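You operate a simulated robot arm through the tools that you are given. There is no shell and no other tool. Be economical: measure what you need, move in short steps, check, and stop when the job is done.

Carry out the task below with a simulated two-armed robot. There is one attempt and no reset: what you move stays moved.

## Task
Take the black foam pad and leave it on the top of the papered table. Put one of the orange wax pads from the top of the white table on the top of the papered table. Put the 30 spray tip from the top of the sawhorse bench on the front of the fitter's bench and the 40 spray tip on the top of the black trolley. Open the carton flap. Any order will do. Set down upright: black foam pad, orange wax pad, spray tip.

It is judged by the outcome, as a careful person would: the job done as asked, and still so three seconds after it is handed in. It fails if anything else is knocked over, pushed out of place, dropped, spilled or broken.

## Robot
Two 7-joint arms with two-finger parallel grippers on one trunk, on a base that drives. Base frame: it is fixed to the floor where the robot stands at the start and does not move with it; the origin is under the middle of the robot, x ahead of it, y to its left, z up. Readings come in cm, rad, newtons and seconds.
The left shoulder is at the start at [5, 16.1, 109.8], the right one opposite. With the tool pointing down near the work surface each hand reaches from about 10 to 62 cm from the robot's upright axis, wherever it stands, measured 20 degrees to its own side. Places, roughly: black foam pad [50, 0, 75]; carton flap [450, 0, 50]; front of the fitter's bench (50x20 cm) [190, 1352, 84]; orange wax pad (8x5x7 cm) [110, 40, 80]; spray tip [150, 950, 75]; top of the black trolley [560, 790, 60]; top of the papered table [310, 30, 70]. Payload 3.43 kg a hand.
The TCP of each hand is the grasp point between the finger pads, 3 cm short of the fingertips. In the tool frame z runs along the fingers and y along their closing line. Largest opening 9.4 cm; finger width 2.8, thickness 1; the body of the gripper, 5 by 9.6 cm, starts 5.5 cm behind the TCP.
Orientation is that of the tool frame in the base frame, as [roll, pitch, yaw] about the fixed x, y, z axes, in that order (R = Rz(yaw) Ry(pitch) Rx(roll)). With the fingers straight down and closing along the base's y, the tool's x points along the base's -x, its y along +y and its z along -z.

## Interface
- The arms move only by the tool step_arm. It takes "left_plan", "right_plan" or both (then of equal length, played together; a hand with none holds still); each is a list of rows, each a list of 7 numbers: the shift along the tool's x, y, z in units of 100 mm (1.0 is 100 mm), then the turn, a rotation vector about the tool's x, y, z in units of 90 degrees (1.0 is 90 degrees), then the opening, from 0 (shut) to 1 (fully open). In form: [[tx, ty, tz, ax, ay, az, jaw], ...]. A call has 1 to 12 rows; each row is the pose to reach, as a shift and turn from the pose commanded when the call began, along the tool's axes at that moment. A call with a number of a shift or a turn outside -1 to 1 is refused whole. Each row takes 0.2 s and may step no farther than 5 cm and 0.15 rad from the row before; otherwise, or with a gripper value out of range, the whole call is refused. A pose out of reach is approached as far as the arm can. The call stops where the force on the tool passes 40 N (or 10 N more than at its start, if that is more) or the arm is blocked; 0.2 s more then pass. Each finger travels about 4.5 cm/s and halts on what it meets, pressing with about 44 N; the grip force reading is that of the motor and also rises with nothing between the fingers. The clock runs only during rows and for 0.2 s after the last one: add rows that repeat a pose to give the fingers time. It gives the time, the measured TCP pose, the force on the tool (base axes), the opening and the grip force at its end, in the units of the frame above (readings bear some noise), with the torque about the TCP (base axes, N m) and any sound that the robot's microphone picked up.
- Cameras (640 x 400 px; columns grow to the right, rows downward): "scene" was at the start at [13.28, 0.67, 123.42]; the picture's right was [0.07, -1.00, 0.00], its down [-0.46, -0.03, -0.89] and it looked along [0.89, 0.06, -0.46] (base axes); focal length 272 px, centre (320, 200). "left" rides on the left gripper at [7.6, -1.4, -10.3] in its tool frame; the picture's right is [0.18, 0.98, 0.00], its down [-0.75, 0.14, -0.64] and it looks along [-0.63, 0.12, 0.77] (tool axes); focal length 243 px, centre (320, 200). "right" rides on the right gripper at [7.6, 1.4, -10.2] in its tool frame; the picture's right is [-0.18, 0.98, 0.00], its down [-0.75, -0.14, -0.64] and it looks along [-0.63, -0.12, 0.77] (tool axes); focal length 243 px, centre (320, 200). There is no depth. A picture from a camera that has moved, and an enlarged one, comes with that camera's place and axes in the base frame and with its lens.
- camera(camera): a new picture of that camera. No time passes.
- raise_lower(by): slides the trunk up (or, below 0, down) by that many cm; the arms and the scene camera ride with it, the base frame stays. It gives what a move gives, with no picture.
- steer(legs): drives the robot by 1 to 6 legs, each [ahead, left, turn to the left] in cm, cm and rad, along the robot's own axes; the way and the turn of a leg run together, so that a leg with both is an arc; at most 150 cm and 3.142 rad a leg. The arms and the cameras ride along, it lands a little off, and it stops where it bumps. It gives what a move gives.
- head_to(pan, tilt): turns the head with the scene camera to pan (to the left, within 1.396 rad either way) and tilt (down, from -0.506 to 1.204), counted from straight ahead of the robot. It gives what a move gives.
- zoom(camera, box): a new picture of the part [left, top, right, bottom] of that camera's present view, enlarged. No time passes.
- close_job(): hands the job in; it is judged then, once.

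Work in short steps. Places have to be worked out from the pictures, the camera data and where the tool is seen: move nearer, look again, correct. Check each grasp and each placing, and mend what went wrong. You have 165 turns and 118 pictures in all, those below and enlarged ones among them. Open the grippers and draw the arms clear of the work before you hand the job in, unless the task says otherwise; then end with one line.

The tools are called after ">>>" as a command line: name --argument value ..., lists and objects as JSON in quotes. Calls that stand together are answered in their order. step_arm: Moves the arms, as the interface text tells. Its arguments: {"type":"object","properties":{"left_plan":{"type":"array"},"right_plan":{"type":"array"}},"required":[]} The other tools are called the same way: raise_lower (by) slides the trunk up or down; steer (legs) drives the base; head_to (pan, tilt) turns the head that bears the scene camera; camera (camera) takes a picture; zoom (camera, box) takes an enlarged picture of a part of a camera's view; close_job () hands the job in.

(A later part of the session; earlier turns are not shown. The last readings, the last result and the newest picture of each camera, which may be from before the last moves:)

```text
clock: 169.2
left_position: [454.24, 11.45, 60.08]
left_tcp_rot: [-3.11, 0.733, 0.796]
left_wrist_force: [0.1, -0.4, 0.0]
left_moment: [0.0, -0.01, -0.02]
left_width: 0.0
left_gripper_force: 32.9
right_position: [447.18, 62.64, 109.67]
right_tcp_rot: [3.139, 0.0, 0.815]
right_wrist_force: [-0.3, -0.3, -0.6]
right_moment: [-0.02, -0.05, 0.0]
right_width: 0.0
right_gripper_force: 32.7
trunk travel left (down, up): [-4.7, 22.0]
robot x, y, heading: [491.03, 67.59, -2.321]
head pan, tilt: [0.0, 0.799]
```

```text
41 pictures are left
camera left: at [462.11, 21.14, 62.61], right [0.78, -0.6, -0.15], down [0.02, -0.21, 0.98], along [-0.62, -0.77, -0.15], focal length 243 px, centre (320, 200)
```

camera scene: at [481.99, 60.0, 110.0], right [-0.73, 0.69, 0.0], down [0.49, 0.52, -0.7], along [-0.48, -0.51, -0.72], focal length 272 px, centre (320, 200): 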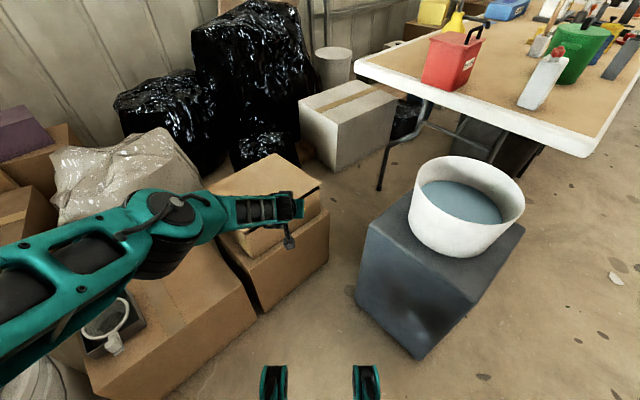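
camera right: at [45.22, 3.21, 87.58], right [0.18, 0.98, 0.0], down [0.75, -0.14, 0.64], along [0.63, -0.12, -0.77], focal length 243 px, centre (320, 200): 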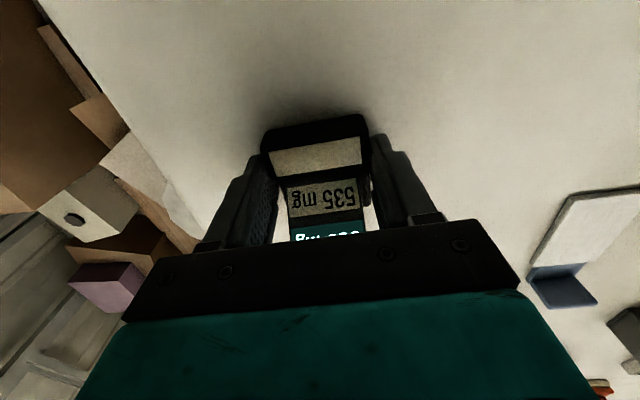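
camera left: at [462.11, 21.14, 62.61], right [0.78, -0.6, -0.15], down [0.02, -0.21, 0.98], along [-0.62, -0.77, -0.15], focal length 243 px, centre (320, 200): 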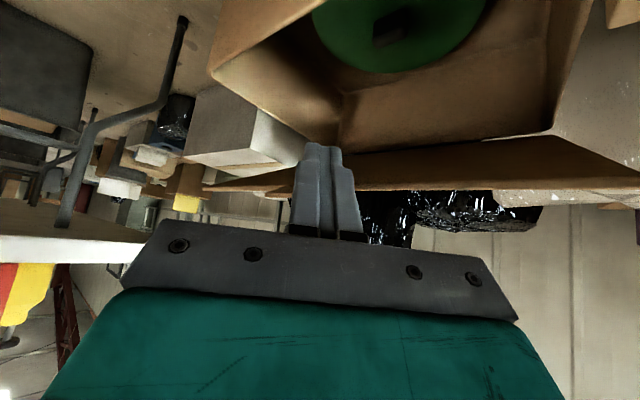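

The lid is at about 26° with the fingers under it. Continue along the arc: up 9, forward 8.

>>> step_arm --left_plan '[[-0.23, 0.1, -0.11, 0, 0, 0, 0], [-0.45, 0.22, -0.18, 0, 0, 0, 0], [-0.65, 0.34, -0.24, 0, 0, 0, 0], [-0.84, 0.46, -0.27, 0, 0, 0, 0], [-1, 0.58, -0.28, 0, 0, 0, 0]]'

>>> camera --camera "left"

```text
clock: 170.4
left_position: [454.57, 3.29, 68.78]
left_tcp_rot: [-3.112, 0.731, 0.794]
left_wrist_force: [-0.8, 0.1, 0.3]
left_moment: [0.02, 0.01, -0.02]
left_width: 0.01
left_gripper_force: 32.9
right_position: [447.24, 62.43, 109.65]
right_tcp_rot: [3.141, -0.001, 0.816]
right_wrist_force: [-0.5, 0.7, 0.9]
right_moment: [0.03, -0.01, -0.01]
right_width: 0.0
right_gripper_force: 33.2
trunk travel left (down, up): [-4.7, 22.0]
robot x, y, heading: [490.88, 67.43, -2.323]
head pan, tilt: [0.0, 0.799]
```

```text
40 pictures are left
camera left: at [462.45, 13.03, 71.21], right [0.78, -0.6, -0.14], down [0.02, -0.21, 0.98], along [-0.62, -0.77, -0.15], focal length 243 px, centre (320, 200)
```

left: 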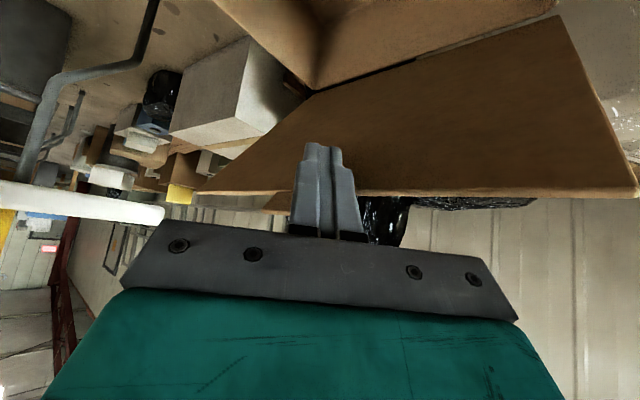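

About 50° now. Continue: mostly forward 8 with up 4.

>>> step_arm --left_plan '[[-0.2, 0.1, -0.03, 0, 0, 0, 0], [-0.38, 0.22, -0.02, 0, 0, 0, 0], [-0.54, 0.36, 0.02, 0, 0, 0, 0], [-0.68, 0.5, 0.08, 0, 0, 0, 0], [-0.78, 0.62, 0.14, 0, 0, 0, 0]]'

>>> camera --camera "left"

```text
clock: 171.6
left_position: [456.86, -4.23, 74.34]
left_tcp_rot: [-3.108, 0.733, 0.797]
left_wrist_force: [-0.2, 1.4, -0.9]
left_moment: [-0.05, -0.02, 0.07]
left_width: 0.0
left_gripper_force: 32.9
left hand out of reach, approached as far as the arm can: row 3, 4, 5
right_position: [447.35, 62.37, 109.66]
right_tcp_rot: [-3.141, 0.002, 0.814]
right_wrist_force: [0.9, -0.4, -0.8]
right_moment: [-0.04, 0.04, -0.02]
right_width: 0.0
right_gripper_force: 32.5
trunk travel left (down, up): [-4.7, 22.0]
robot x, y, heading: [490.49, 67.83, -2.329]
head pan, tilt: [0.0, 0.799]
```

```text
39 pictures are left
camera left: at [464.75, 5.54, 76.87], right [0.78, -0.6, -0.15], down [0.02, -0.21, 0.98], along [-0.62, -0.77, -0.15], focal length 243 px, centre (320, 200)
```

left: 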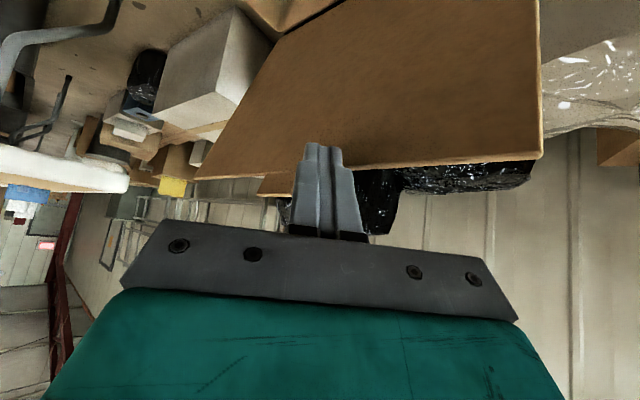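

Around 72° now and the arm is at its reach. I lower the trunk 5 cm (so the fingers bear lower on the lid) and push by driving 6 cm.

>>> raise_lower --by -4.6

>>> steer --legs '[[4.5, 4.3, 0]]'

>>> camera --camera "left"

```text
clock: 172.2
left_position: [456.59, -4.81, 73.94]
left_tcp_rot: [-3.108, 0.765, 0.804]
left_wrist_force: [7.2, 4.1, 18.2]
left_moment: [-0.43, 0.15, 0.09]
left_width: 0.0
left_gripper_force: 32.7
right_position: [447.31, 62.55, 107.41]
right_tcp_rot: [3.141, 0.001, 0.817]
right_wrist_force: [0.9, 0.2, 0.6]
right_moment: [0.03, -0.03, 0.02]
right_width: 0.0
right_gripper_force: 32.7
trunk travel left (down, up): [-2.5, 24.1]
robot x, y, heading: [490.71, 67.66, -2.323]
head pan, tilt: [0.0, 0.799]
stopped: the force on the tool passed its limit at 49 N (the readings are from after the stop); the commanded pose is now the measured one
```

```text
clock: 173.2
left_position: [456.66, -10.89, 73.25]
left_tcp_rot: [-3.107, 0.752, 0.802]
left_wrist_force: [-0.8, -0.3, 0.1]
left_moment: [0.02, 0.02, 0.0]
left_width: 0.0
left_gripper_force: 32.8
right_position: [447.41, 56.06, 107.39]
right_tcp_rot: [3.141, -0.002, 0.818]
right_wrist_force: [0.5, -0.5, 0.3]
right_moment: [0.0, -0.03, -0.01]
right_width: 0.0
right_gripper_force: 33.0
trunk travel left (down, up): [-2.5, 24.1]
robot x, y, heading: [490.88, 61.62, -2.33]
head pan, tilt: [0.0, 0.799]
```

```text
38 pictures are left
camera left: at [464.55, -1.16, 75.47], right [0.78, -0.6, -0.15], down [0.04, -0.2, 0.98], along [-0.62, -0.77, -0.13], focal length 243 px, centre (320, 200)
```

left: 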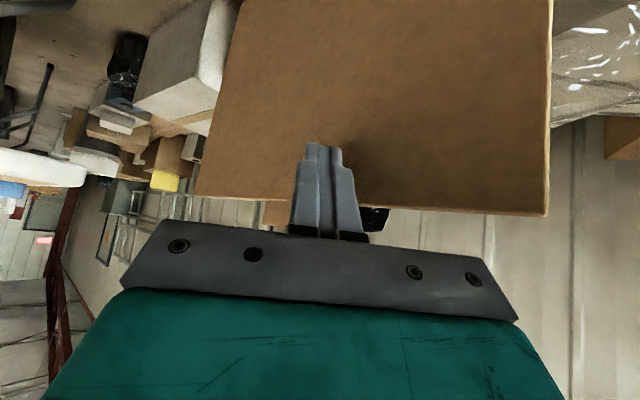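

The lid stands about vertical. I flatten the hand's tilt and push further forward so it goes past vertical.

>>> step_arm --left_plan '[[0, 0, 0, 0, -0.08, 0, 0], [-0.08, 0.1, 0.08, 0, -0.16, 0, 0], [-0.16, 0.2, 0.14, 0, -0.24, 0, 0], [-0.26, 0.32, 0.22, 0, -0.28, 0, 0], [-0.36, 0.46, 0.32, 0, -0.3, 0, 0], [-0.42, 0.56, 0.38, 0, -0.3, 0, 0]]'

>>> camera --camera "left"

```text
clock: 174.6
left_position: [457.45, -15.76, 73.99]
left_tcp_rot: [-3.07, 1.225, 0.845]
left_wrist_force: [0.0, 0.0, 0.4]
left_moment: [-0.02, 0.01, -0.02]
left_width: 0.0
left_gripper_force: 33.5
left hand out of reach, approached as far as the arm can: row 4, 5, 6
right_position: [447.25, 55.99, 107.53]
right_tcp_rot: [3.14, 0.0, 0.816]
right_wrist_force: [0.2, 0.6, 0.5]
right_moment: [-0.01, 0.02, -0.01]
right_width: 0.0
right_gripper_force: 33.7
trunk travel left (down, up): [-2.5, 24.1]
robot x, y, heading: [490.67, 61.49, -2.326]
head pan, tilt: [0.0, 0.799]
```

```text
37 pictures are left
camera left: at [465.07, -6.13, 70.35], right [0.73, -0.65, -0.2], down [0.36, 0.13, 0.92], along [-0.58, -0.75, 0.33], focal length 243 px, centre (320, 200)
```

left: 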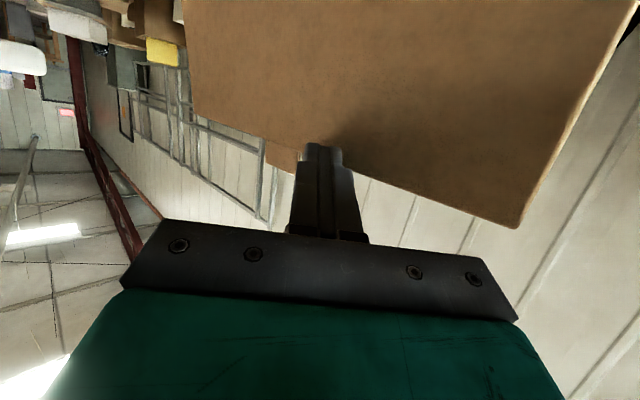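

It's past vertical now. A small left turn of the base swings the hand another ~4 cm back against the lid.

>>> steer --legs '[[0, 0, 0.09]]'

>>> steer --legs '[[0, 0, -0.09], [-10, 0, 0]]'

>>> camera --camera "scene"

```text
clock: 175.5
left_position: [464.54, -18.44, 74.07]
left_tcp_rot: [-3.07, 1.224, 0.934]
left_wrist_force: [-0.2, -0.6, -0.1]
left_moment: [-0.02, 0.0, 0.0]
left_width: 0.0
left_gripper_force: 33.1
right_position: [447.93, 52.31, 107.57]
right_tcp_rot: [3.14, 0.0, 0.904]
right_wrist_force: [0.0, 0.2, 0.2]
right_moment: [-0.05, -0.02, 0.04]
right_width: 0.0
right_gripper_force: 33.1
trunk travel left (down, up): [-2.5, 24.1]
robot x, y, heading: [491.09, 61.26, -2.235]
head pan, tilt: [0.0, 0.799]
```

```text
clock: 177.2
left_position: [464.45, -8.24, 74.04]
left_tcp_rot: [-3.072, 1.224, 0.842]
left_wrist_force: [0.8, 0.8, 0.1]
left_moment: [-0.01, 0.01, 0.0]
left_width: 0.01
left_gripper_force: 32.7
right_position: [454.29, 63.7, 107.51]
right_tcp_rot: [3.14, -0.001, 0.815]
right_wrist_force: [0.2, 0.1, 0.5]
right_moment: [0.03, 0.0, -0.02]
right_width: 0.02
right_gripper_force: 33.2
trunk travel left (down, up): [-2.5, 24.1]
robot x, y, heading: [497.8, 68.77, -2.326]
head pan, tilt: [0.0, 0.799]
```

```text
36 pictures are left
camera scene: at [489.86, 60.11, 110.65], right [-0.73, 0.69, 0.0], down [0.49, 0.52, -0.7], along [-0.48, -0.51, -0.72], focal length 272 px, centre (320, 200)
```

scene: 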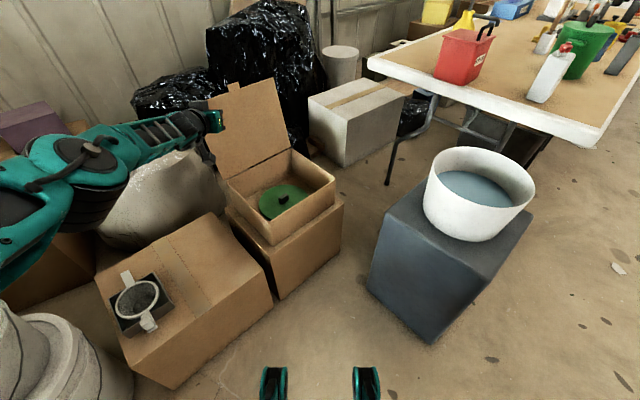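

The flap stands open past vertical. Now I back off, restore the left hand to pointing down, and raise the trunk.

>>> steer --legs '[[-22, 0, 0]]'

>>> raise_lower --by 10

>>> step_arm --left_plan '[[0.1, 0, -0.1, 0, 0.09, 0, 0], [0.2, 0, -0.2, 0, 0.18, 0, 0], [0.2, 0, -0.4, 0, 0.27, 0, 0], [0.2, 0, -0.6, 0, 0.36, 0, 0], [0.2, 0, -0.8, 0, 0.45, 0, 0], [0.2, 0, -1, 0, 0.54, 0, 0], [0.2, 0, -1, 0, 0.63, 0, 0.3], [0.2, 0, -1, 0, 0.72, 0, 0.6], [0.2, 0, -1, 0, 0.78, 0, 1]]' --right_plan '[[0, 0, 0, 0, 0, 0, 0], [0, 0, 0, 0, 0, 0, 0], [0, 0, 0, 0, 0, 0, 0], [0, 0, 0, 0, 0, 0, 0.5], [0, 0, 0, 0, 0, 0, 1], [0, 0, 0, 0, 0, 0, 1], [0, 0, 0, 0, 0, 0, 1], [0, 0, 0, 0, 0, 0, 1], [0, 0, 0, 0, 0, 0, 1]]'

```text
clock: 178.9
left_position: [479.25, 7.67, 74.1]
left_tcp_rot: [-3.071, 1.224, 0.843]
left_wrist_force: [1.0, -0.4, 1.1]
left_moment: [0.0, 0.01, 0.02]
left_width: 0.0
left_gripper_force: 33.0
right_position: [469.26, 79.54, 107.39]
right_tcp_rot: [3.141, 0.002, 0.817]
right_wrist_force: [-0.1, 0.3, -0.1]
right_moment: [-0.01, -0.03, -0.04]
right_width: 0.0
right_gripper_force: 32.8
trunk travel left (down, up): [-2.5, 24.1]
robot x, y, heading: [513.01, 84.83, -2.32]
head pan, tilt: [0.0, 0.799]
```

```text
clock: 180.2
left_position: [479.5, 7.58, 83.94]
left_tcp_rot: [-3.071, 1.224, 0.842]
left_wrist_force: [-0.4, -0.7, -0.6]
left_moment: [0.0, 0.02, 0.03]
left_width: 0.0
left_gripper_force: 33.0
right_position: [469.13, 79.46, 117.43]
right_tcp_rot: [3.14, 0.0, 0.814]
right_wrist_force: [0.2, -0.3, -0.1]
right_moment: [0.02, -0.04, -0.03]
right_width: 0.0
right_gripper_force: 33.0
trunk travel left (down, up): [-12.5, 14.1]
robot x, y, heading: [512.67, 84.61, -2.325]
head pan, tilt: [0.0, 0.799]
```

```text
clock: 182.2
left_position: [489.57, 19.6, 87.26]
left_tcp_rot: [-3.118, 0.033, 0.78]
left_wrist_force: [-0.2, 0.5, 0.3]
left_moment: [-0.02, 0.01, -0.02]
left_width: 6.58
left_gripper_force: 0.1
left hand out of reach, approached as far as the arm can: row 7, 8, 9
right_position: [469.11, 79.46, 117.35]
right_tcp_rot: [3.14, -0.002, 0.816]
right_wrist_force: [-0.1, -0.5, -0.9]
right_moment: [0.01, 0.01, 0.0]
right_width: 9.4
right_gripper_force: 0.0
trunk travel left (down, up): [-12.5, 14.1]
robot x, y, heading: [512.9, 84.59, -2.325]
head pan, tilt: [0.0, 0.799]
```

I draw the left hand in and up, then back a little, turn to face +y and look at the route.

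>>> step_arm --left_plan '[[0.4, 0, -0.2, 0, 0, 0, 1], [0.8, 0, -0.4, 0, 0, 0, 1], [1, 0, -0.8, 0, 0, 0, 1], [1, 0, -1, 0, 0, 0, 1]]'

>>> step_arm --left_plan '[[0.4, 0.1, -0.2, 0, 0, 0, 1], [0.8, 0.2, -0.4, 0, 0, 0, 1], [1, 0.3, -0.7, 0, 0, 0, 1], [1, 0.3, -1, 0, 0, 0, 1]]'

>>> steer --legs '[[0, 0, -2.387]]'

>>> head_to --pan 0.2 --tilt 0.25

>>> camera --camera "scene"

```text
clock: 183.2
left_position: [497.26, 26.38, 97.46]
left_tcp_rot: [-3.117, -0.001, 0.777]
left_wrist_force: [0.2, 0.2, 0.2]
left_moment: [-0.01, -0.01, 0.0]
left_width: 9.37
left_gripper_force: 0.1
right_position: [469.16, 79.51, 117.53]
right_tcp_rot: [3.141, -0.001, 0.815]
right_wrist_force: [-0.1, 0.7, -0.5]
right_moment: [-0.02, 0.02, -0.03]
right_width: 9.39
right_gripper_force: 0.0
trunk travel left (down, up): [-12.5, 14.1]
robot x, y, heading: [513.01, 84.78, -2.327]
head pan, tilt: [0.0, 0.799]
```

```text
clock: 184.2
left_position: [506.73, 31.04, 107.1]
left_tcp_rot: [-3.119, -0.003, 0.777]
left_wrist_force: [0.6, 0.5, -0.1]
left_moment: [0.04, 0.02, 0.0]
left_width: 9.39
left_gripper_force: 0.0
right_position: [469.12, 79.5, 117.44]
right_tcp_rot: [3.139, 0.001, 0.815]
right_wrist_force: [0.5, 0.2, -0.9]
right_moment: [0.02, 0.04, -0.02]
right_width: 9.41
right_gripper_force: 0.0
trunk travel left (down, up): [-12.5, 14.1]
robot x, y, heading: [512.5, 84.65, -2.323]
head pan, tilt: [0.0, 0.799]
```

```text
clock: 190.5
left_position: [484.25, 130.54, 107.03]
left_tcp_rot: [-3.115, -0.001, -1.693]
left_wrist_force: [-0.9, 0.0, 0.6]
left_moment: [-0.01, 0.0, 0.0]
left_width: 9.38
left_gripper_force: 0.1
right_position: [543.76, 115.82, 117.4]
right_tcp_rot: [3.14, 0.002, -1.654]
right_wrist_force: [-0.2, 0.8, 0.2]
right_moment: [0.0, -0.01, 0.0]
right_width: 9.41
right_gripper_force: 0.1
trunk travel left (down, up): [-12.5, 14.1]
robot x, y, heading: [513.1, 84.84, 1.485]
head pan, tilt: [0.0, 0.799]
```

```text
clock: 191.4
left_position: [484.24, 130.39, 107.04]
left_tcp_rot: [-3.117, -0.001, -1.692]
left_wrist_force: [0.1, -1.1, -0.2]
left_moment: [0.01, -0.02, -0.01]
left_width: 9.4
left_gripper_force: 0.1
right_position: [543.66, 115.85, 117.5]
right_tcp_rot: [3.14, 0.0, -1.656]
right_wrist_force: [0.1, 0.1, -0.4]
right_moment: [-0.02, 0.01, 0.01]
right_width: 9.41
right_gripper_force: 0.1
trunk travel left (down, up): [-12.5, 14.1]
robot x, y, heading: [512.77, 84.79, 1.493]
head pan, tilt: [0.201, 0.25]
```

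```text
35 pictures are left
camera scene: at [512.21, 97.96, 125.55], right [0.99, 0.12, 0.0], down [0.03, -0.25, -0.97], along [-0.11, 0.96, -0.25], focal length 272 px, centre (320, 200)
```

scene: 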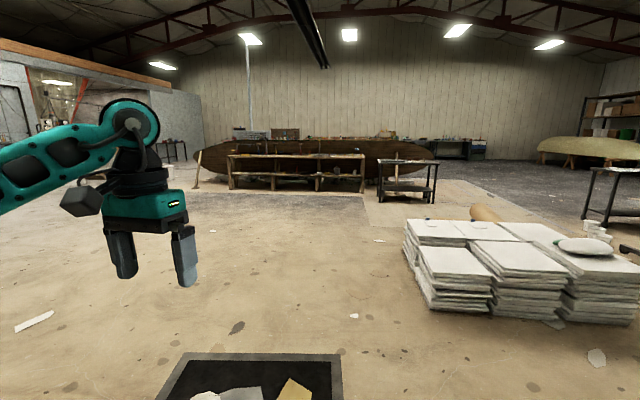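

The bin is right ahead, so I go round its right side, then diagonally to the open floor on the left (the listed bench is behind the long board).

>>> steer --legs '[[0, 0, 0.08], [0, -42, 0], [148, 0, 0], [40, 105, 0], [100, 105, 0], [100, 105, 0]]'

>>> head_to --pan 0.3 --tilt 0.2

>>> camera --camera "scene"

```text
clock: 230.3
left_position: [213.45, 523.38, 107.14]
left_tcp_rot: [-3.118, 0.0, -1.612]
left_wrist_force: [-0.2, 0.4, -0.9]
left_moment: [-0.01, -0.02, -0.02]
left_width: 9.39
left_gripper_force: 0.0
right_position: [273.99, 513.57, 117.52]
right_tcp_rot: [3.139, 0.001, -1.575]
right_wrist_force: [-0.5, 0.9, -0.6]
right_moment: [0.01, 0.04, 0.0]
right_width: 9.41
right_gripper_force: 0.0
trunk travel left (down, up): [-12.5, 14.1]
robot x, y, heading: [245.8, 480.01, 1.571]
head pan, tilt: [0.201, 0.25]
```

```text
clock: 231.0
left_position: [213.44, 523.38, 107.09]
left_tcp_rot: [-3.116, -0.002, -1.609]
left_wrist_force: [0.3, -0.3, -0.1]
left_moment: [0.0, 0.02, -0.02]
left_width: 9.39
left_gripper_force: 0.0
right_position: [274.09, 513.73, 117.48]
right_tcp_rot: [3.139, 0.0, -1.574]
right_wrist_force: [0.2, 0.1, 0.5]
right_moment: [-0.02, 0.0, 0.0]
right_width: 9.41
right_gripper_force: 0.0
trunk travel left (down, up): [-12.5, 14.1]
robot x, y, heading: [245.75, 479.53, 1.569]
head pan, tilt: [0.3, 0.201]
```

```text
34 pictures are left
camera scene: at [243.13, 492.98, 126.01], right [0.96, 0.29, 0.0], down [0.06, -0.19, -0.98], along [-0.29, 0.94, -0.2], focal length 272 px, centre (320, 200)
```

scene: 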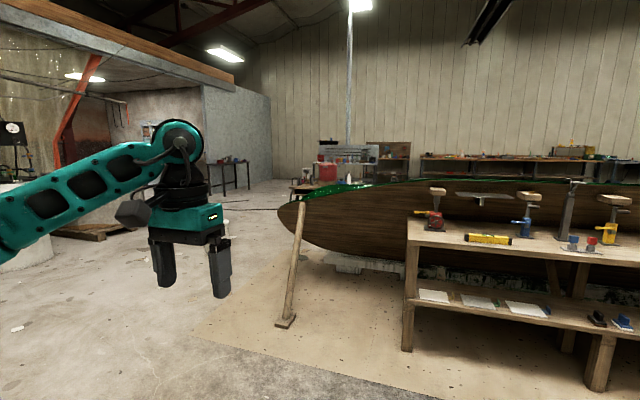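

The board's near leg is at about (168,650); the sawhorse bench is behind it. I pass on the left side and go up to y≈780.

>>> steer --legs '[[0, 148, 0], [0, 15, 0], [150, 0, 0], [150, 0, 0]]'

>>> head_to --pan -0.3 --tilt 0.35

>>> camera --camera "scene"

```text
clock: 259.9
left_position: [60.15, 823.9, 107.1]
left_tcp_rot: [-3.116, -0.001, -1.659]
left_wrist_force: [0.4, 0.1, 1.0]
left_moment: [0.0, 0.01, 0.01]
left_width: 9.41
left_gripper_force: 0.0
right_position: [120.04, 811.35, 117.47]
right_tcp_rot: [3.14, 0.0, -1.62]
right_wrist_force: [0.0, 0.1, 0.2]
right_moment: [-0.03, -0.01, 0.01]
right_width: 9.39
right_gripper_force: 0.0
trunk travel left (down, up): [-12.5, 14.1]
robot x, y, heading: [89.95, 778.9, 1.523]
head pan, tilt: [0.3, 0.201]
```

```text
clock: 260.9
left_position: [60.08, 823.99, 107.15]
left_tcp_rot: [-3.117, -0.002, -1.658]
left_wrist_force: [0.2, -0.3, 0.0]
left_moment: [0.03, 0.03, 0.0]
left_width: 9.41
left_gripper_force: 0.1
right_position: [120.07, 811.26, 117.54]
right_tcp_rot: [3.139, 0.001, -1.623]
right_wrist_force: [-0.1, -0.2, 0.2]
right_moment: [0.01, -0.02, -0.03]
right_width: 9.41
right_gripper_force: 0.0
trunk travel left (down, up): [-12.5, 14.1]
robot x, y, heading: [90.1, 778.89, 1.517]
head pan, tilt: [-0.3, 0.351]
```

```text
33 pictures are left
camera scene: at [93.75, 791.91, 124.61], right [0.94, -0.34, 0.0], down [-0.12, -0.32, -0.94], along [0.32, 0.88, -0.34], focal length 272 px, centre (320, 200)
```

scene: 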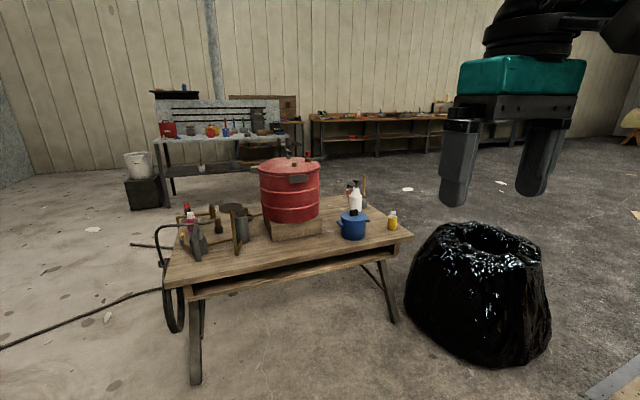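

The sawhorse bench with the pressure pot is right ahead. I zoom on its top to find the spray tips.

>>> zoom --camera "scene" --box '[150, 150, 422, 320]'

```text
2.35 times, centred on (286, 235) of scene
camera zoom: at [93.75, 791.91, 124.61], right [0.94, -0.34, 0.0], down [-0.12, -0.32, -0.94], along [0.32, 0.88, -0.34], focal length 639 px, centre (400, 118)
```

zoom: 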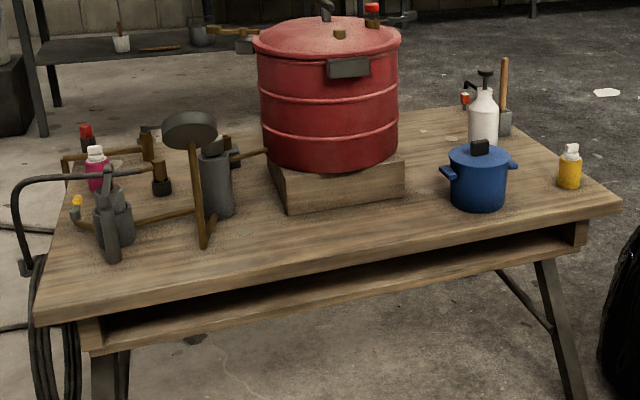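

Candidates: small bottles—pink and red-topped at left, yellow at right. I zoom on those.

>>> zoom --camera "scene" --box '[165, 190, 245, 240]'

>>> zoom --camera "scene" --box '[336, 180, 416, 240]'

```text
8.00 times, centred on (205, 215) of scene
camera zoom: at [93.75, 791.91, 124.61], right [0.94, -0.34, 0.0], down [-0.12, -0.32, -0.94], along [0.32, 0.88, -0.34], focal length 2172 px, centre (1240, 80)
```

zoom: 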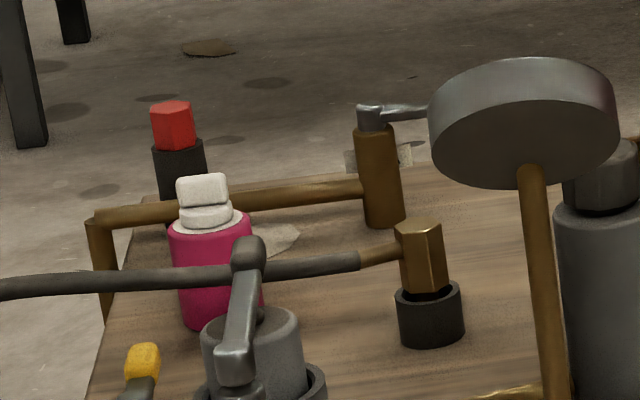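

```text
6.67 times, centred on (376, 210) of scene
camera zoom: at [93.75, 791.91, 124.61], right [0.94, -0.34, 0.0], down [-0.12, -0.32, -0.94], along [0.32, 0.88, -0.34], focal length 1810 px, centre (-53, 133)
```

zoom: 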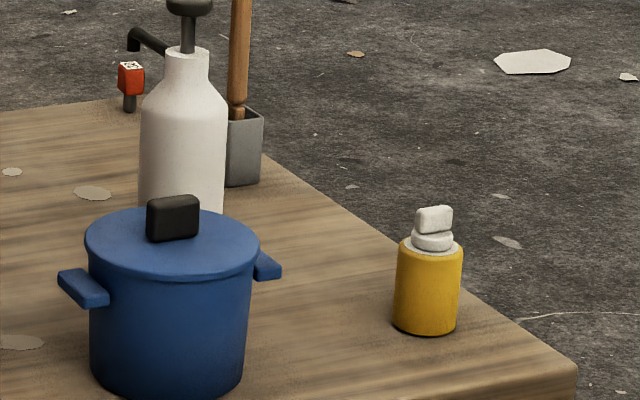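

Two cube-topped tips are visible: a yellow one at left (~(76,894)) and a red-orange one with a label at the back right (~(160,925)). I drive up to the front edge and look down with the left camera.

>>> steer --legs '[[0, 0, 0.05], [52, 0, 0]]'

>>> head_to --pan 0.1 --tilt 0.8

>>> camera --camera "scene"

```text
clock: 264.4
left_position: [58.72, 875.47, 107.14]
left_tcp_rot: [-3.117, -0.001, -1.622]
left_wrist_force: [0.2, 0.2, 0.9]
left_moment: [-0.02, -0.03, 0.0]
left_width: 9.41
left_gripper_force: 0.1
right_position: [119.04, 865.21, 117.41]
right_tcp_rot: [3.141, 0.001, -1.582]
right_wrist_force: [-0.3, 0.3, -0.6]
right_moment: [-0.06, 0.0, -0.02]
right_width: 9.39
right_gripper_force: 0.0
trunk travel left (down, up): [-12.5, 14.1]
robot x, y, heading: [90.35, 832.09, 1.556]
head pan, tilt: [-0.3, 0.351]
```

```text
clock: 265.3
left_position: [58.74, 875.56, 107.11]
left_tcp_rot: [-3.116, -0.003, -1.622]
left_wrist_force: [0.4, 0.8, -0.7]
left_moment: [0.0, 0.03, 0.0]
left_width: 9.36
left_gripper_force: 0.0
right_position: [119.03, 865.16, 117.49]
right_tcp_rot: [3.14, 0.0, -1.582]
right_wrist_force: [0.7, -0.2, 0.8]
right_moment: [-0.02, -0.02, 0.02]
right_width: 9.41
right_gripper_force: 0.0
trunk travel left (down, up): [-12.5, 14.1]
robot x, y, heading: [90.48, 831.82, 1.562]
head pan, tilt: [0.099, 0.799]
```

```text
29 pictures are left
camera scene: at [89.95, 843.88, 120.65], right [1.0, 0.09, 0.0], down [0.06, -0.71, -0.7], along [-0.06, 0.69, -0.72], focal length 272 px, centre (320, 200)
```

scene: 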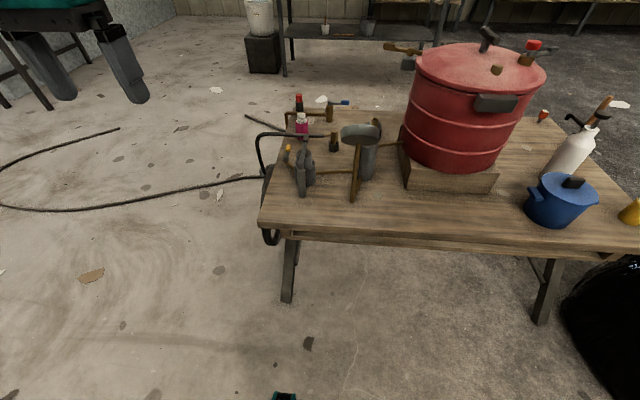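

I see a yellow bit by the gun, a blue bit near the back-left, and a red one at the back-right. Zoom in on these.

>>> zoom --camera "scene" --box '[270, 85, 366, 145]'

>>> zoom --camera "scene" --box '[496, 70, 640, 160]'

```text
6.67 times, centred on (318, 115) of scene
camera zoom: at [89.95, 843.88, 120.65], right [1.0, 0.09, 0.0], down [0.06, -0.71, -0.7], along [-0.06, 0.69, -0.72], focal length 1810 px, centre (333, 767)
```

zoom: 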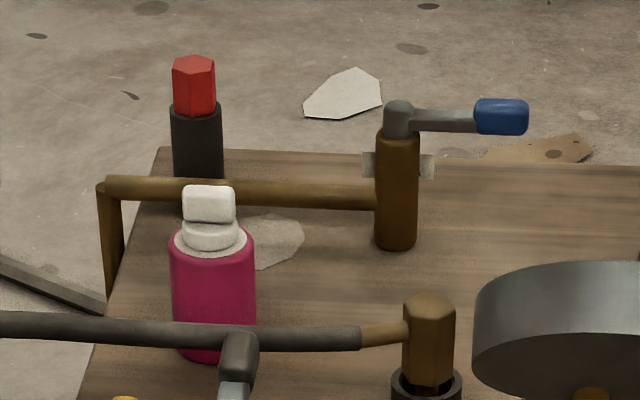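

```text
4.44 times, centred on (568, 115) of scene
camera zoom: at [89.95, 843.88, 120.65], right [1.0, 0.09, 0.0], down [0.06, -0.71, -0.7], along [-0.06, 0.69, -0.72], focal length 1206 px, centre (-782, 578)
```

zoom: 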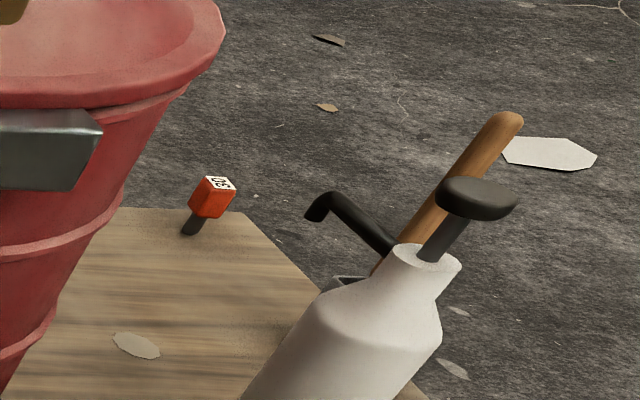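

The red tip is labelled "30", at the back-right corner. The other tip may be behind the pot, so I'd work from the back of the bench. I check the right-hand corridor first.

>>> steer --legs '[[-52, 0, 0]]'

>>> head_to --pan -1.25 --tilt 0.4

>>> camera --camera "scene"

```text
clock: 268.3
left_position: [58.17, 823.99, 107.11]
left_tcp_rot: [-3.117, -0.001, -1.622]
left_wrist_force: [0.1, 0.6, 0.0]
left_moment: [0.02, 0.01, 0.0]
left_width: 9.44
left_gripper_force: 0.0
right_position: [118.67, 813.56, 117.51]
right_tcp_rot: [3.14, 0.001, -1.587]
right_wrist_force: [0.4, -0.1, 0.2]
right_moment: [0.02, 0.02, 0.01]
right_width: 9.41
right_gripper_force: 0.0
trunk travel left (down, up): [-12.5, 14.1]
robot x, y, heading: [89.85, 780.26, 1.554]
head pan, tilt: [0.099, 0.799]
```

```text
clock: 269.8
left_position: [58.02, 824.02, 107.07]
left_tcp_rot: [-3.118, 0.0, -1.625]
left_wrist_force: [0.3, 0.1, 0.2]
left_moment: [-0.01, 0.03, -0.03]
left_width: 9.41
left_gripper_force: 0.0
right_position: [118.7, 813.62, 117.48]
right_tcp_rot: [3.141, 0.0, -1.584]
right_wrist_force: [0.1, -0.4, -0.5]
right_moment: [-0.01, -0.04, 0.03]
right_width: 9.41
right_gripper_force: 0.1
trunk travel left (down, up): [-12.5, 14.1]
robot x, y, heading: [89.7, 780.61, 1.556]
head pan, tilt: [-1.25, 0.4]
```

```text
26 pictures are left
camera scene: at [98.91, 787.19, 124.15], right [0.3, -0.95, 0.0], down [-0.37, -0.12, -0.92], along [0.88, 0.28, -0.39], focal length 272 px, centre (320, 200)
```

scene: 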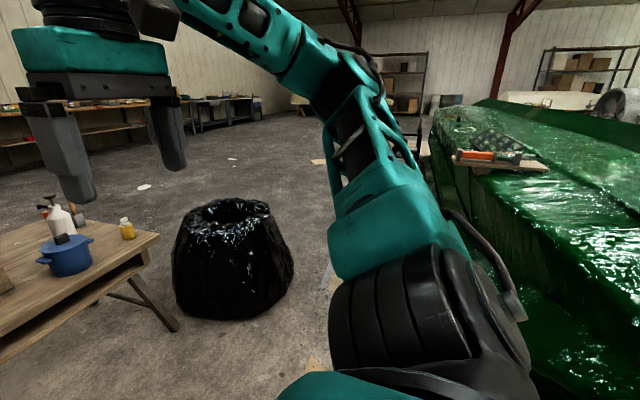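

The right gap between bag and board looks tight; I check the left side route instead.

>>> head_to --pan 0.75 --tilt 0.45

>>> camera --camera "scene"

```text
clock: 271.7
left_position: [58.23, 824.01, 107.19]
left_tcp_rot: [-3.117, -0.001, -1.623]
left_wrist_force: [-0.4, -0.4, -0.4]
left_moment: [0.01, 0.03, -0.01]
left_width: 9.39
left_gripper_force: 0.1
right_position: [118.57, 813.65, 117.46]
right_tcp_rot: [3.139, -0.001, -1.585]
right_wrist_force: [0.7, 0.3, -0.7]
right_moment: [-0.03, 0.03, -0.01]
right_width: 9.41
right_gripper_force: 0.1
trunk travel left (down, up): [-12.5, 14.1]
robot x, y, heading: [89.93, 779.88, 1.565]
head pan, tilt: [0.75, 0.45]
```

```text
25 pictures are left
camera scene: at [83.9, 791.16, 123.69], right [0.74, 0.67, 0.0], down [0.29, -0.32, -0.9], along [-0.61, 0.67, -0.44], focal length 272 px, centre (320, 200)
```

scene: 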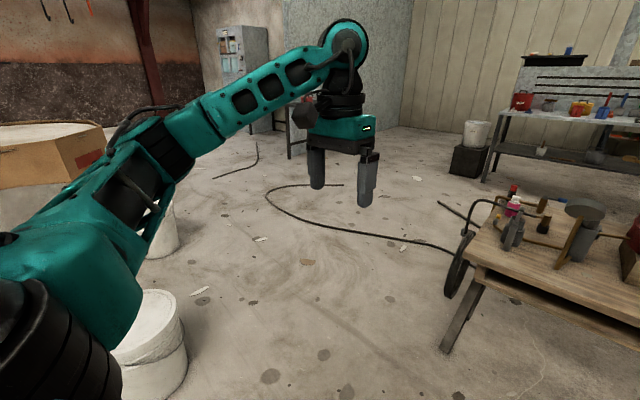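

The cable and buckets clutter the left side; geometry shows ~100 cm between bag and board on the right. I go that way along y≈795 and round behind the bench.

>>> steer --legs '[[15, 0, 0.01], [0, -107, 0], [0, -107, 0], [108, 0, 0], [105, 0, 0], [0, 140, 0]]'

>>> steer --legs '[[0, 0, 3.14]]'

>>> head_to --pan 0.0 --tilt 0.65

>>> camera --camera "scene"

```text
clock: 313.5
left_position: [134.99, 1051.44, 107.08]
left_tcp_rot: [-3.117, -0.002, -1.628]
left_wrist_force: [0.0, 0.3, 0.0]
left_moment: [-0.01, 0.02, 0.06]
left_width: 9.43
left_gripper_force: 0.0
right_position: [195.33, 1040.87, 117.42]
right_tcp_rot: [3.14, 0.001, -1.59]
right_wrist_force: [-0.9, -0.7, 0.8]
right_moment: [0.04, 0.02, -0.02]
right_width: 9.39
right_gripper_force: 0.0
trunk travel left (down, up): [-12.5, 14.1]
robot x, y, heading: [166.39, 1007.19, 1.552]
head pan, tilt: [0.75, 0.45]
```

```text
clock: 321.1
left_position: [194.44, 961.46, 107.16]
left_tcp_rot: [-3.119, -0.001, 1.437]
left_wrist_force: [0.2, 0.0, -0.9]
left_moment: [-0.01, 0.03, 0.01]
left_width: 9.41
left_gripper_force: 0.0
right_position: [135.18, 976.96, 117.55]
right_tcp_rot: [3.141, -0.001, 1.473]
right_wrist_force: [-0.2, 0.2, 0.9]
right_moment: [0.0, 0.01, 0.01]
right_width: 9.42
right_gripper_force: 0.0
trunk travel left (down, up): [-12.5, 14.1]
robot x, y, heading: [166.74, 1007.29, -1.667]
head pan, tilt: [0.75, 0.45]
```

```text
clock: 322.2
left_position: [194.37, 961.55, 107.05]
left_tcp_rot: [-3.117, 0.0, 1.435]
left_wrist_force: [0.0, 0.1, 0.1]
left_moment: [-0.01, 0.02, -0.01]
left_width: 9.43
left_gripper_force: 0.1
right_position: [135.1, 976.84, 117.41]
right_tcp_rot: [3.139, 0.001, 1.473]
right_wrist_force: [-0.3, 0.2, 0.1]
right_moment: [-0.01, -0.03, -0.01]
right_width: 9.39
right_gripper_force: 0.0
trunk travel left (down, up): [-12.5, 14.1]
robot x, y, heading: [166.45, 1007.53, -1.667]
head pan, tilt: [0.0, 0.649]
```

```text
24 pictures are left
camera scene: at [165.41, 995.09, 121.91], right [-1.0, 0.09, 0.0], down [0.06, 0.6, -0.8], along [-0.08, -0.79, -0.6], focal length 272 px, centre (320, 200)
```

scene: 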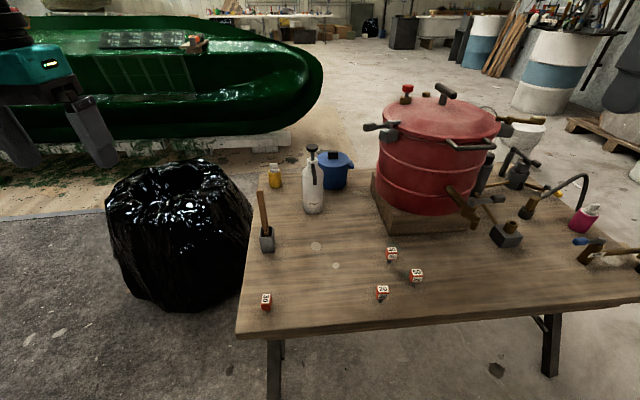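

Four labelled tips are visible from behind. I zoom to read the numbers.

>>> zoom --camera "scene" --box '[360, 235, 440, 305]'

>>> zoom --camera "scene" --box '[240, 280, 296, 315]'

```text
5.71 times, centred on (400, 270) of scene
camera zoom: at [165.41, 995.09, 121.91], right [-1.0, 0.09, 0.0], down [0.06, 0.6, -0.8], along [-0.08, -0.79, -0.6], focal length 1551 px, centre (-137, -200)
```

zoom: 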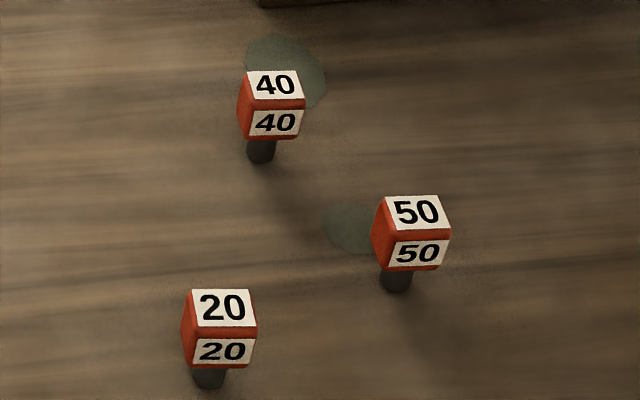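

```text
11.43 times, centred on (268, 298) of scene
camera zoom: at [165.41, 995.09, 121.91], right [-1.0, 0.09, 0.0], down [0.06, 0.6, -0.8], along [-0.08, -0.79, -0.6], focal length 3102 px, centre (914, -914)
```

zoom: 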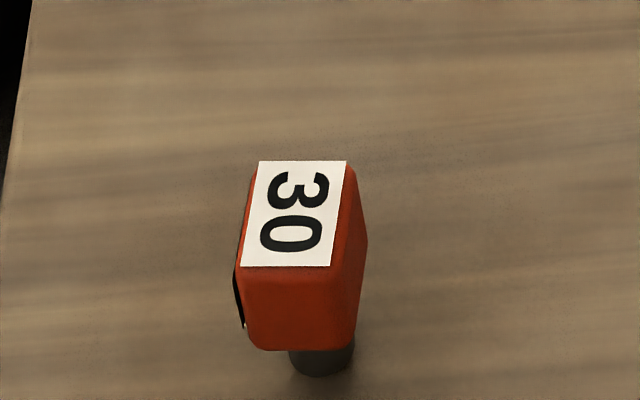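

The "40" is at about (145,956) and the "30" at about (173,965). I square up the base and bring the right hand over the 40 and the left hand over the 30.

>>> steer --legs '[[0, -5, 0.096]]'

```text
clock: 323.3
left_position: [193.6, 964.67, 107.13]
left_tcp_rot: [-3.118, -0.001, 1.532]
left_wrist_force: [0.3, 0.4, -0.5]
left_moment: [-0.01, -0.04, -0.02]
left_width: 9.4
left_gripper_force: 0.1
right_position: [133.02, 974.34, 117.59]
right_tcp_rot: [3.141, -0.001, 1.572]
right_wrist_force: [0.3, 0.5, -0.8]
right_moment: [0.0, 0.01, 0.04]
right_width: 9.39
right_gripper_force: 0.0
trunk travel left (down, up): [-12.5, 14.1]
robot x, y, heading: [161.36, 1007.78, -1.57]
head pan, tilt: [0.0, 0.649]
```

Moving both hands above their tips in two stages.

>>> step_arm --right_plan '[[-0.2, 0.2, 0.3, 0, 0, 0, 0.8], [-0.4, 0.4, 0.5, 0, 0, 0, 0.6], [-0.6, 0.7, 0.7, 0, 0, 0, 0.6], [-0.8, 1, 0.8, 0, 0, 0, 0.6], [-1, 1, 1, 0, 0, 0, 0.6]]' --left_plan '[[0, -0.3, 0, 0, 0, 0, 0.8], [0, -0.6, 0, 0, 0, 0, 0.6], [0, -0.9, 0, 0, 0, 0, 0.6], [0, -1, 0, 0, 0, 0, 0.6], [0, -1, 0, 0, 0, 0, 0.6]]'

>>> step_arm --right_plan '[[-0.2, 0.1, 0.3, 0, 0, 0, 0.6], [-0.4, 0.2, 0.6, 0, 0, 0, 0.6], [-0.6, 0.23, 0.9, 0, 0, 0, 0.6], [-0.8, 0.23, 1, 0, 0, 0, 0.6], [-0.8, 0.23, 1, 0, 0, 0, 0.6]]' --left_plan '[[0, -0.3, 0.3, 0, 0, 0, 0.6], [0, -0.6, 0.6, 0, 0, 0, 0.6], [0, -0.9, 0.9, 0, 0, 0, 0.6], [0, -1, 1, 0, 0, 0, 0.6], [0, -1, 1, 0, 0, 0, 0.6]]'

>>> camera --camera "right"

>>> camera --camera "left"

```text
clock: 324.5
left_position: [183.65, 964.76, 107.33]
left_tcp_rot: [-3.116, -0.002, 1.533]
left_wrist_force: [1.0, 1.2, -0.1]
left_moment: [0.0, -0.01, -0.02]
left_width: 5.65
left_gripper_force: 0.0
right_position: [142.7, 964.34, 107.55]
right_tcp_rot: [3.14, 0.001, 1.568]
right_wrist_force: [0.0, -0.2, 0.4]
right_moment: [0.0, -0.01, -0.02]
right_width: 5.64
right_gripper_force: 0.0
trunk travel left (down, up): [-12.5, 14.1]
robot x, y, heading: [161.31, 1007.67, -1.568]
head pan, tilt: [0.0, 0.649]
```

```text
clock: 325.7
left_position: [173.28, 965.46, 97.67]
left_tcp_rot: [-3.117, -0.001, 1.532]
left_wrist_force: [0.8, 0.2, -0.8]
left_moment: [0.05, 0.02, 0.02]
left_width: 5.64
left_gripper_force: 0.0
right_position: [145.32, 956.31, 97.38]
right_tcp_rot: [3.139, 0.001, 1.57]
right_wrist_force: [-1.0, -0.2, -0.4]
right_moment: [0.01, -0.01, 0.0]
right_width: 5.62
right_gripper_force: 0.1
trunk travel left (down, up): [-12.5, 14.1]
robot x, y, heading: [161.18, 1007.65, -1.571]
head pan, tilt: [0.0, 0.649]
```

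```text
21 pictures are left
camera right: at [146.66, 963.8, 107.59], right [0.98, -0.18, 0.0], down [-0.14, -0.75, 0.64], along [-0.12, -0.63, -0.77], focal length 243 px, centre (320, 200)
```

right: 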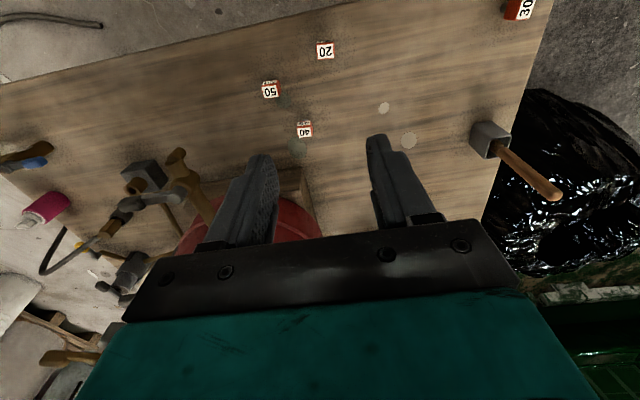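

```text
20 pictures are left
camera left: at [172.39, 973.04, 107.96], right [0.99, 0.15, -0.02], down [0.13, -0.76, 0.64], along [0.07, -0.63, -0.77], focal length 243 px, centre (320, 200)
```

left: 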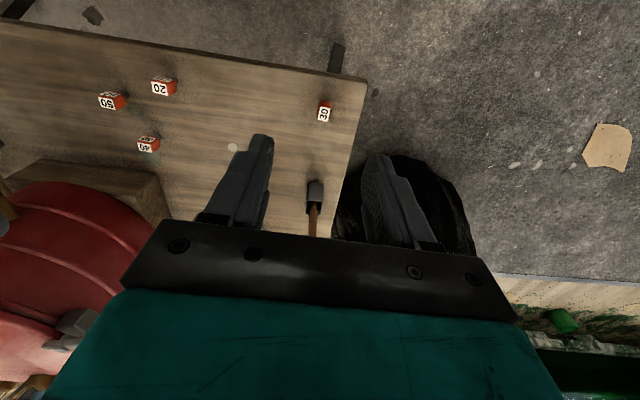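

Triangulating with both hand cameras: the heads are at z≈64; 40 at (140,945), 30 at (174,957.6). I roll 10 cm closer, lower the trunk 10 cm and go on down.

>>> steer --legs '[[10, 0, 0]]'

>>> raise_lower --by -10

>>> step_arm --right_plan '[[0, -0.25, 0.2, 0, 0, 0, 0.6], [0.1, -0.53, 0.5, 0, 0, 0, 0.6], [0.1, -0.53, 0.8, 0, 0, 0, 0.6], [0.1, -0.53, 1, 0, 0, 0, 0.6]]' --left_plan '[[0.1, 0.05, 0.3, 0, 0, 0, 0.6], [0.2, 0.1, 0.6, 0, 0, 0, 0.6], [0.2, 0.1, 0.9, 0, 0, 0, 0.6], [0.2, 0.1, 1, 0, 0, 0, 0.6]]'

>>> camera --camera "right"

>>> camera --camera "left"

```text
clock: 326.9
left_position: [173.53, 955.26, 97.65]
left_tcp_rot: [-3.116, -0.003, 1.535]
left_wrist_force: [0.6, 0.0, -0.2]
left_moment: [0.03, -0.01, 0.01]
left_width: 5.66
left_gripper_force: 0.1
right_position: [145.31, 946.05, 97.44]
right_tcp_rot: [3.14, -0.001, 1.57]
right_wrist_force: [-0.2, 1.0, -0.2]
right_moment: [0.04, -0.02, 0.01]
right_width: 5.62
right_gripper_force: 0.1
trunk travel left (down, up): [-12.5, 14.1]
robot x, y, heading: [161.28, 997.99, -1.566]
head pan, tilt: [0.0, 0.649]
```

```text
clock: 328.2
left_position: [173.33, 955.42, 87.73]
left_tcp_rot: [-3.116, -0.001, 1.535]
left_wrist_force: [-0.4, 0.4, 0.2]
left_moment: [0.03, 0.01, 0.0]
left_width: 5.64
left_gripper_force: 0.1
right_position: [145.37, 946.16, 87.52]
right_tcp_rot: [3.14, -0.001, 1.57]
right_wrist_force: [-0.2, 0.6, -0.3]
right_moment: [-0.01, -0.03, 0.01]
right_width: 5.64
right_gripper_force: 0.0
trunk travel left (down, up): [-2.5, 24.1]
robot x, y, heading: [161.47, 998.08, -1.566]
head pan, tilt: [0.0, 0.649]
```

```text
clock: 329.2
left_position: [174.43, 957.13, 77.55]
left_tcp_rot: [-3.117, -0.001, 1.534]
left_wrist_force: [1.3, 0.5, -0.3]
left_moment: [0.01, 0.01, -0.01]
left_width: 5.66
left_gripper_force: 0.1
right_position: [140.18, 947.09, 77.23]
right_tcp_rot: [3.14, 0.0, 1.571]
right_wrist_force: [-0.1, 0.0, -0.4]
right_moment: [0.04, 0.0, 0.01]
right_width: 5.66
right_gripper_force: 0.1
trunk travel left (down, up): [-2.5, 24.1]
robot x, y, heading: [161.06, 997.71, -1.57]
head pan, tilt: [0.0, 0.649]
```

```text
19 pictures are left
camera right: at [141.46, 954.74, 87.43], right [0.98, -0.18, 0.0], down [-0.14, -0.75, 0.64], along [-0.12, -0.63, -0.77], focal length 243 px, centre (320, 200)
```

right: 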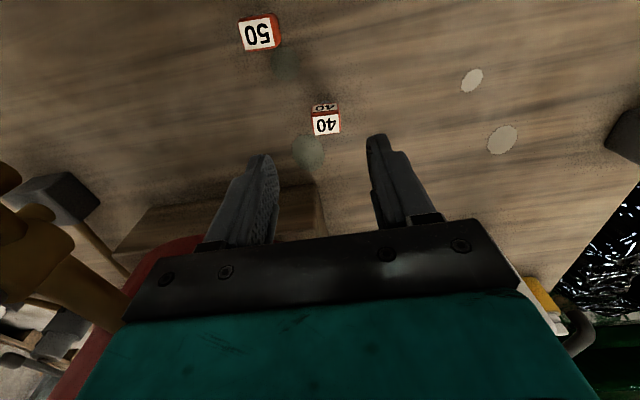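

```text
18 pictures are left
camera left: at [173.38, 964.81, 87.84], right [0.99, 0.15, -0.02], down [0.13, -0.76, 0.64], along [0.08, -0.63, -0.77], focal length 243 px, centre (320, 200)
```

left: 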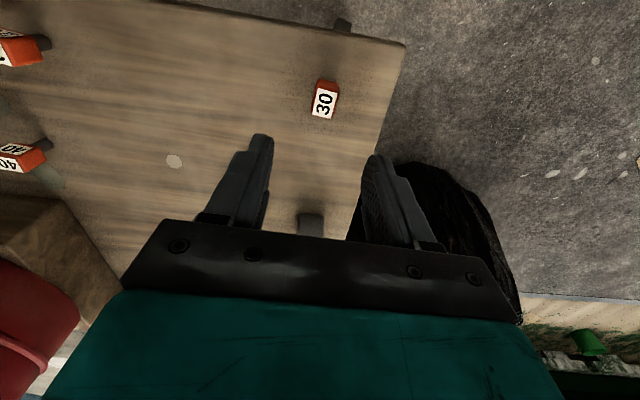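

Fix refined: 40 at (140.3,945.7), 30 at (174.1,957.9), heads centred at z≈64.5. I correct and lower both hands, first to z≈68.

>>> step_arm --right_plan '[[-0.07, 0, 0.3, 0, 0, 0, 0.6], [-0.14, 0, 0.6, 0, 0, 0, 0.6], [-0.14, 0, 0.9, 0, 0, 0, 0.6], [-0.14, 0, 0.9, 0, 0, 0, 0.6]]' --left_plan '[[0.05, -0.03, 0.3, 0, 0, 0, 0.6], [0.08, -0.03, 0.6, 0, 0, 0, 0.6], [0.08, -0.03, 0.95, 0, 0, 0, 0.6], [0.08, -0.03, 0.95, 0, 0, 0, 0.6]]'

>>> camera --camera "right"

>>> camera --camera "left"

```text
clock: 330.2
left_position: [173.86, 957.86, 68.14]
left_tcp_rot: [-3.117, 0.0, 1.533]
left_wrist_force: [-0.9, -0.2, 0.5]
left_moment: [0.01, 0.03, 0.0]
left_width: 5.62
left_gripper_force: 0.1
right_position: [140.21, 945.55, 68.34]
right_tcp_rot: [3.139, 0.001, 1.573]
right_wrist_force: [-0.2, 0.2, -0.3]
right_moment: [-0.01, 0.0, 0.01]
right_width: 5.62
right_gripper_force: 0.1
trunk travel left (down, up): [-2.5, 24.1]
robot x, y, heading: [161.47, 997.76, -1.567]
head pan, tilt: [0.0, 0.649]
```

```text
17 pictures are left
camera right: at [141.48, 953.23, 78.52], right [0.98, -0.18, 0.0], down [-0.14, -0.75, 0.64], along [-0.12, -0.63, -0.77], focal length 243 px, centre (320, 200)
```

right: 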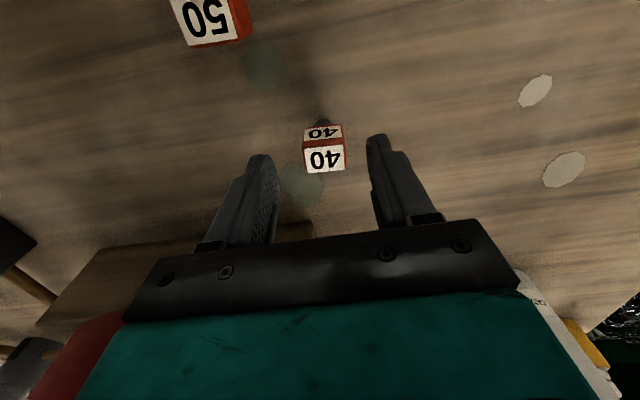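

```text
16 pictures are left
camera left: at [172.9, 965.48, 78.44], right [0.99, 0.15, -0.02], down [0.13, -0.76, 0.64], along [0.08, -0.63, -0.77], focal length 243 px, centre (320, 200)
```

left: 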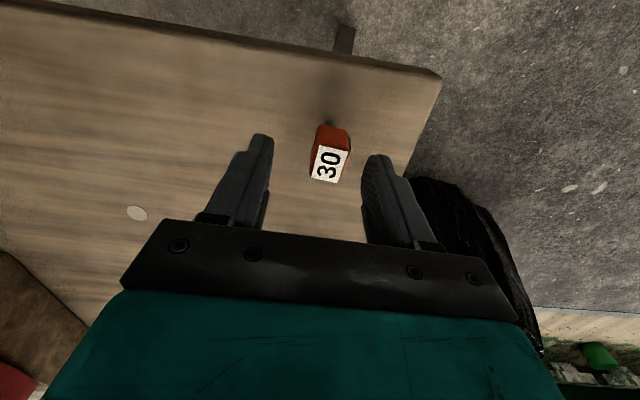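

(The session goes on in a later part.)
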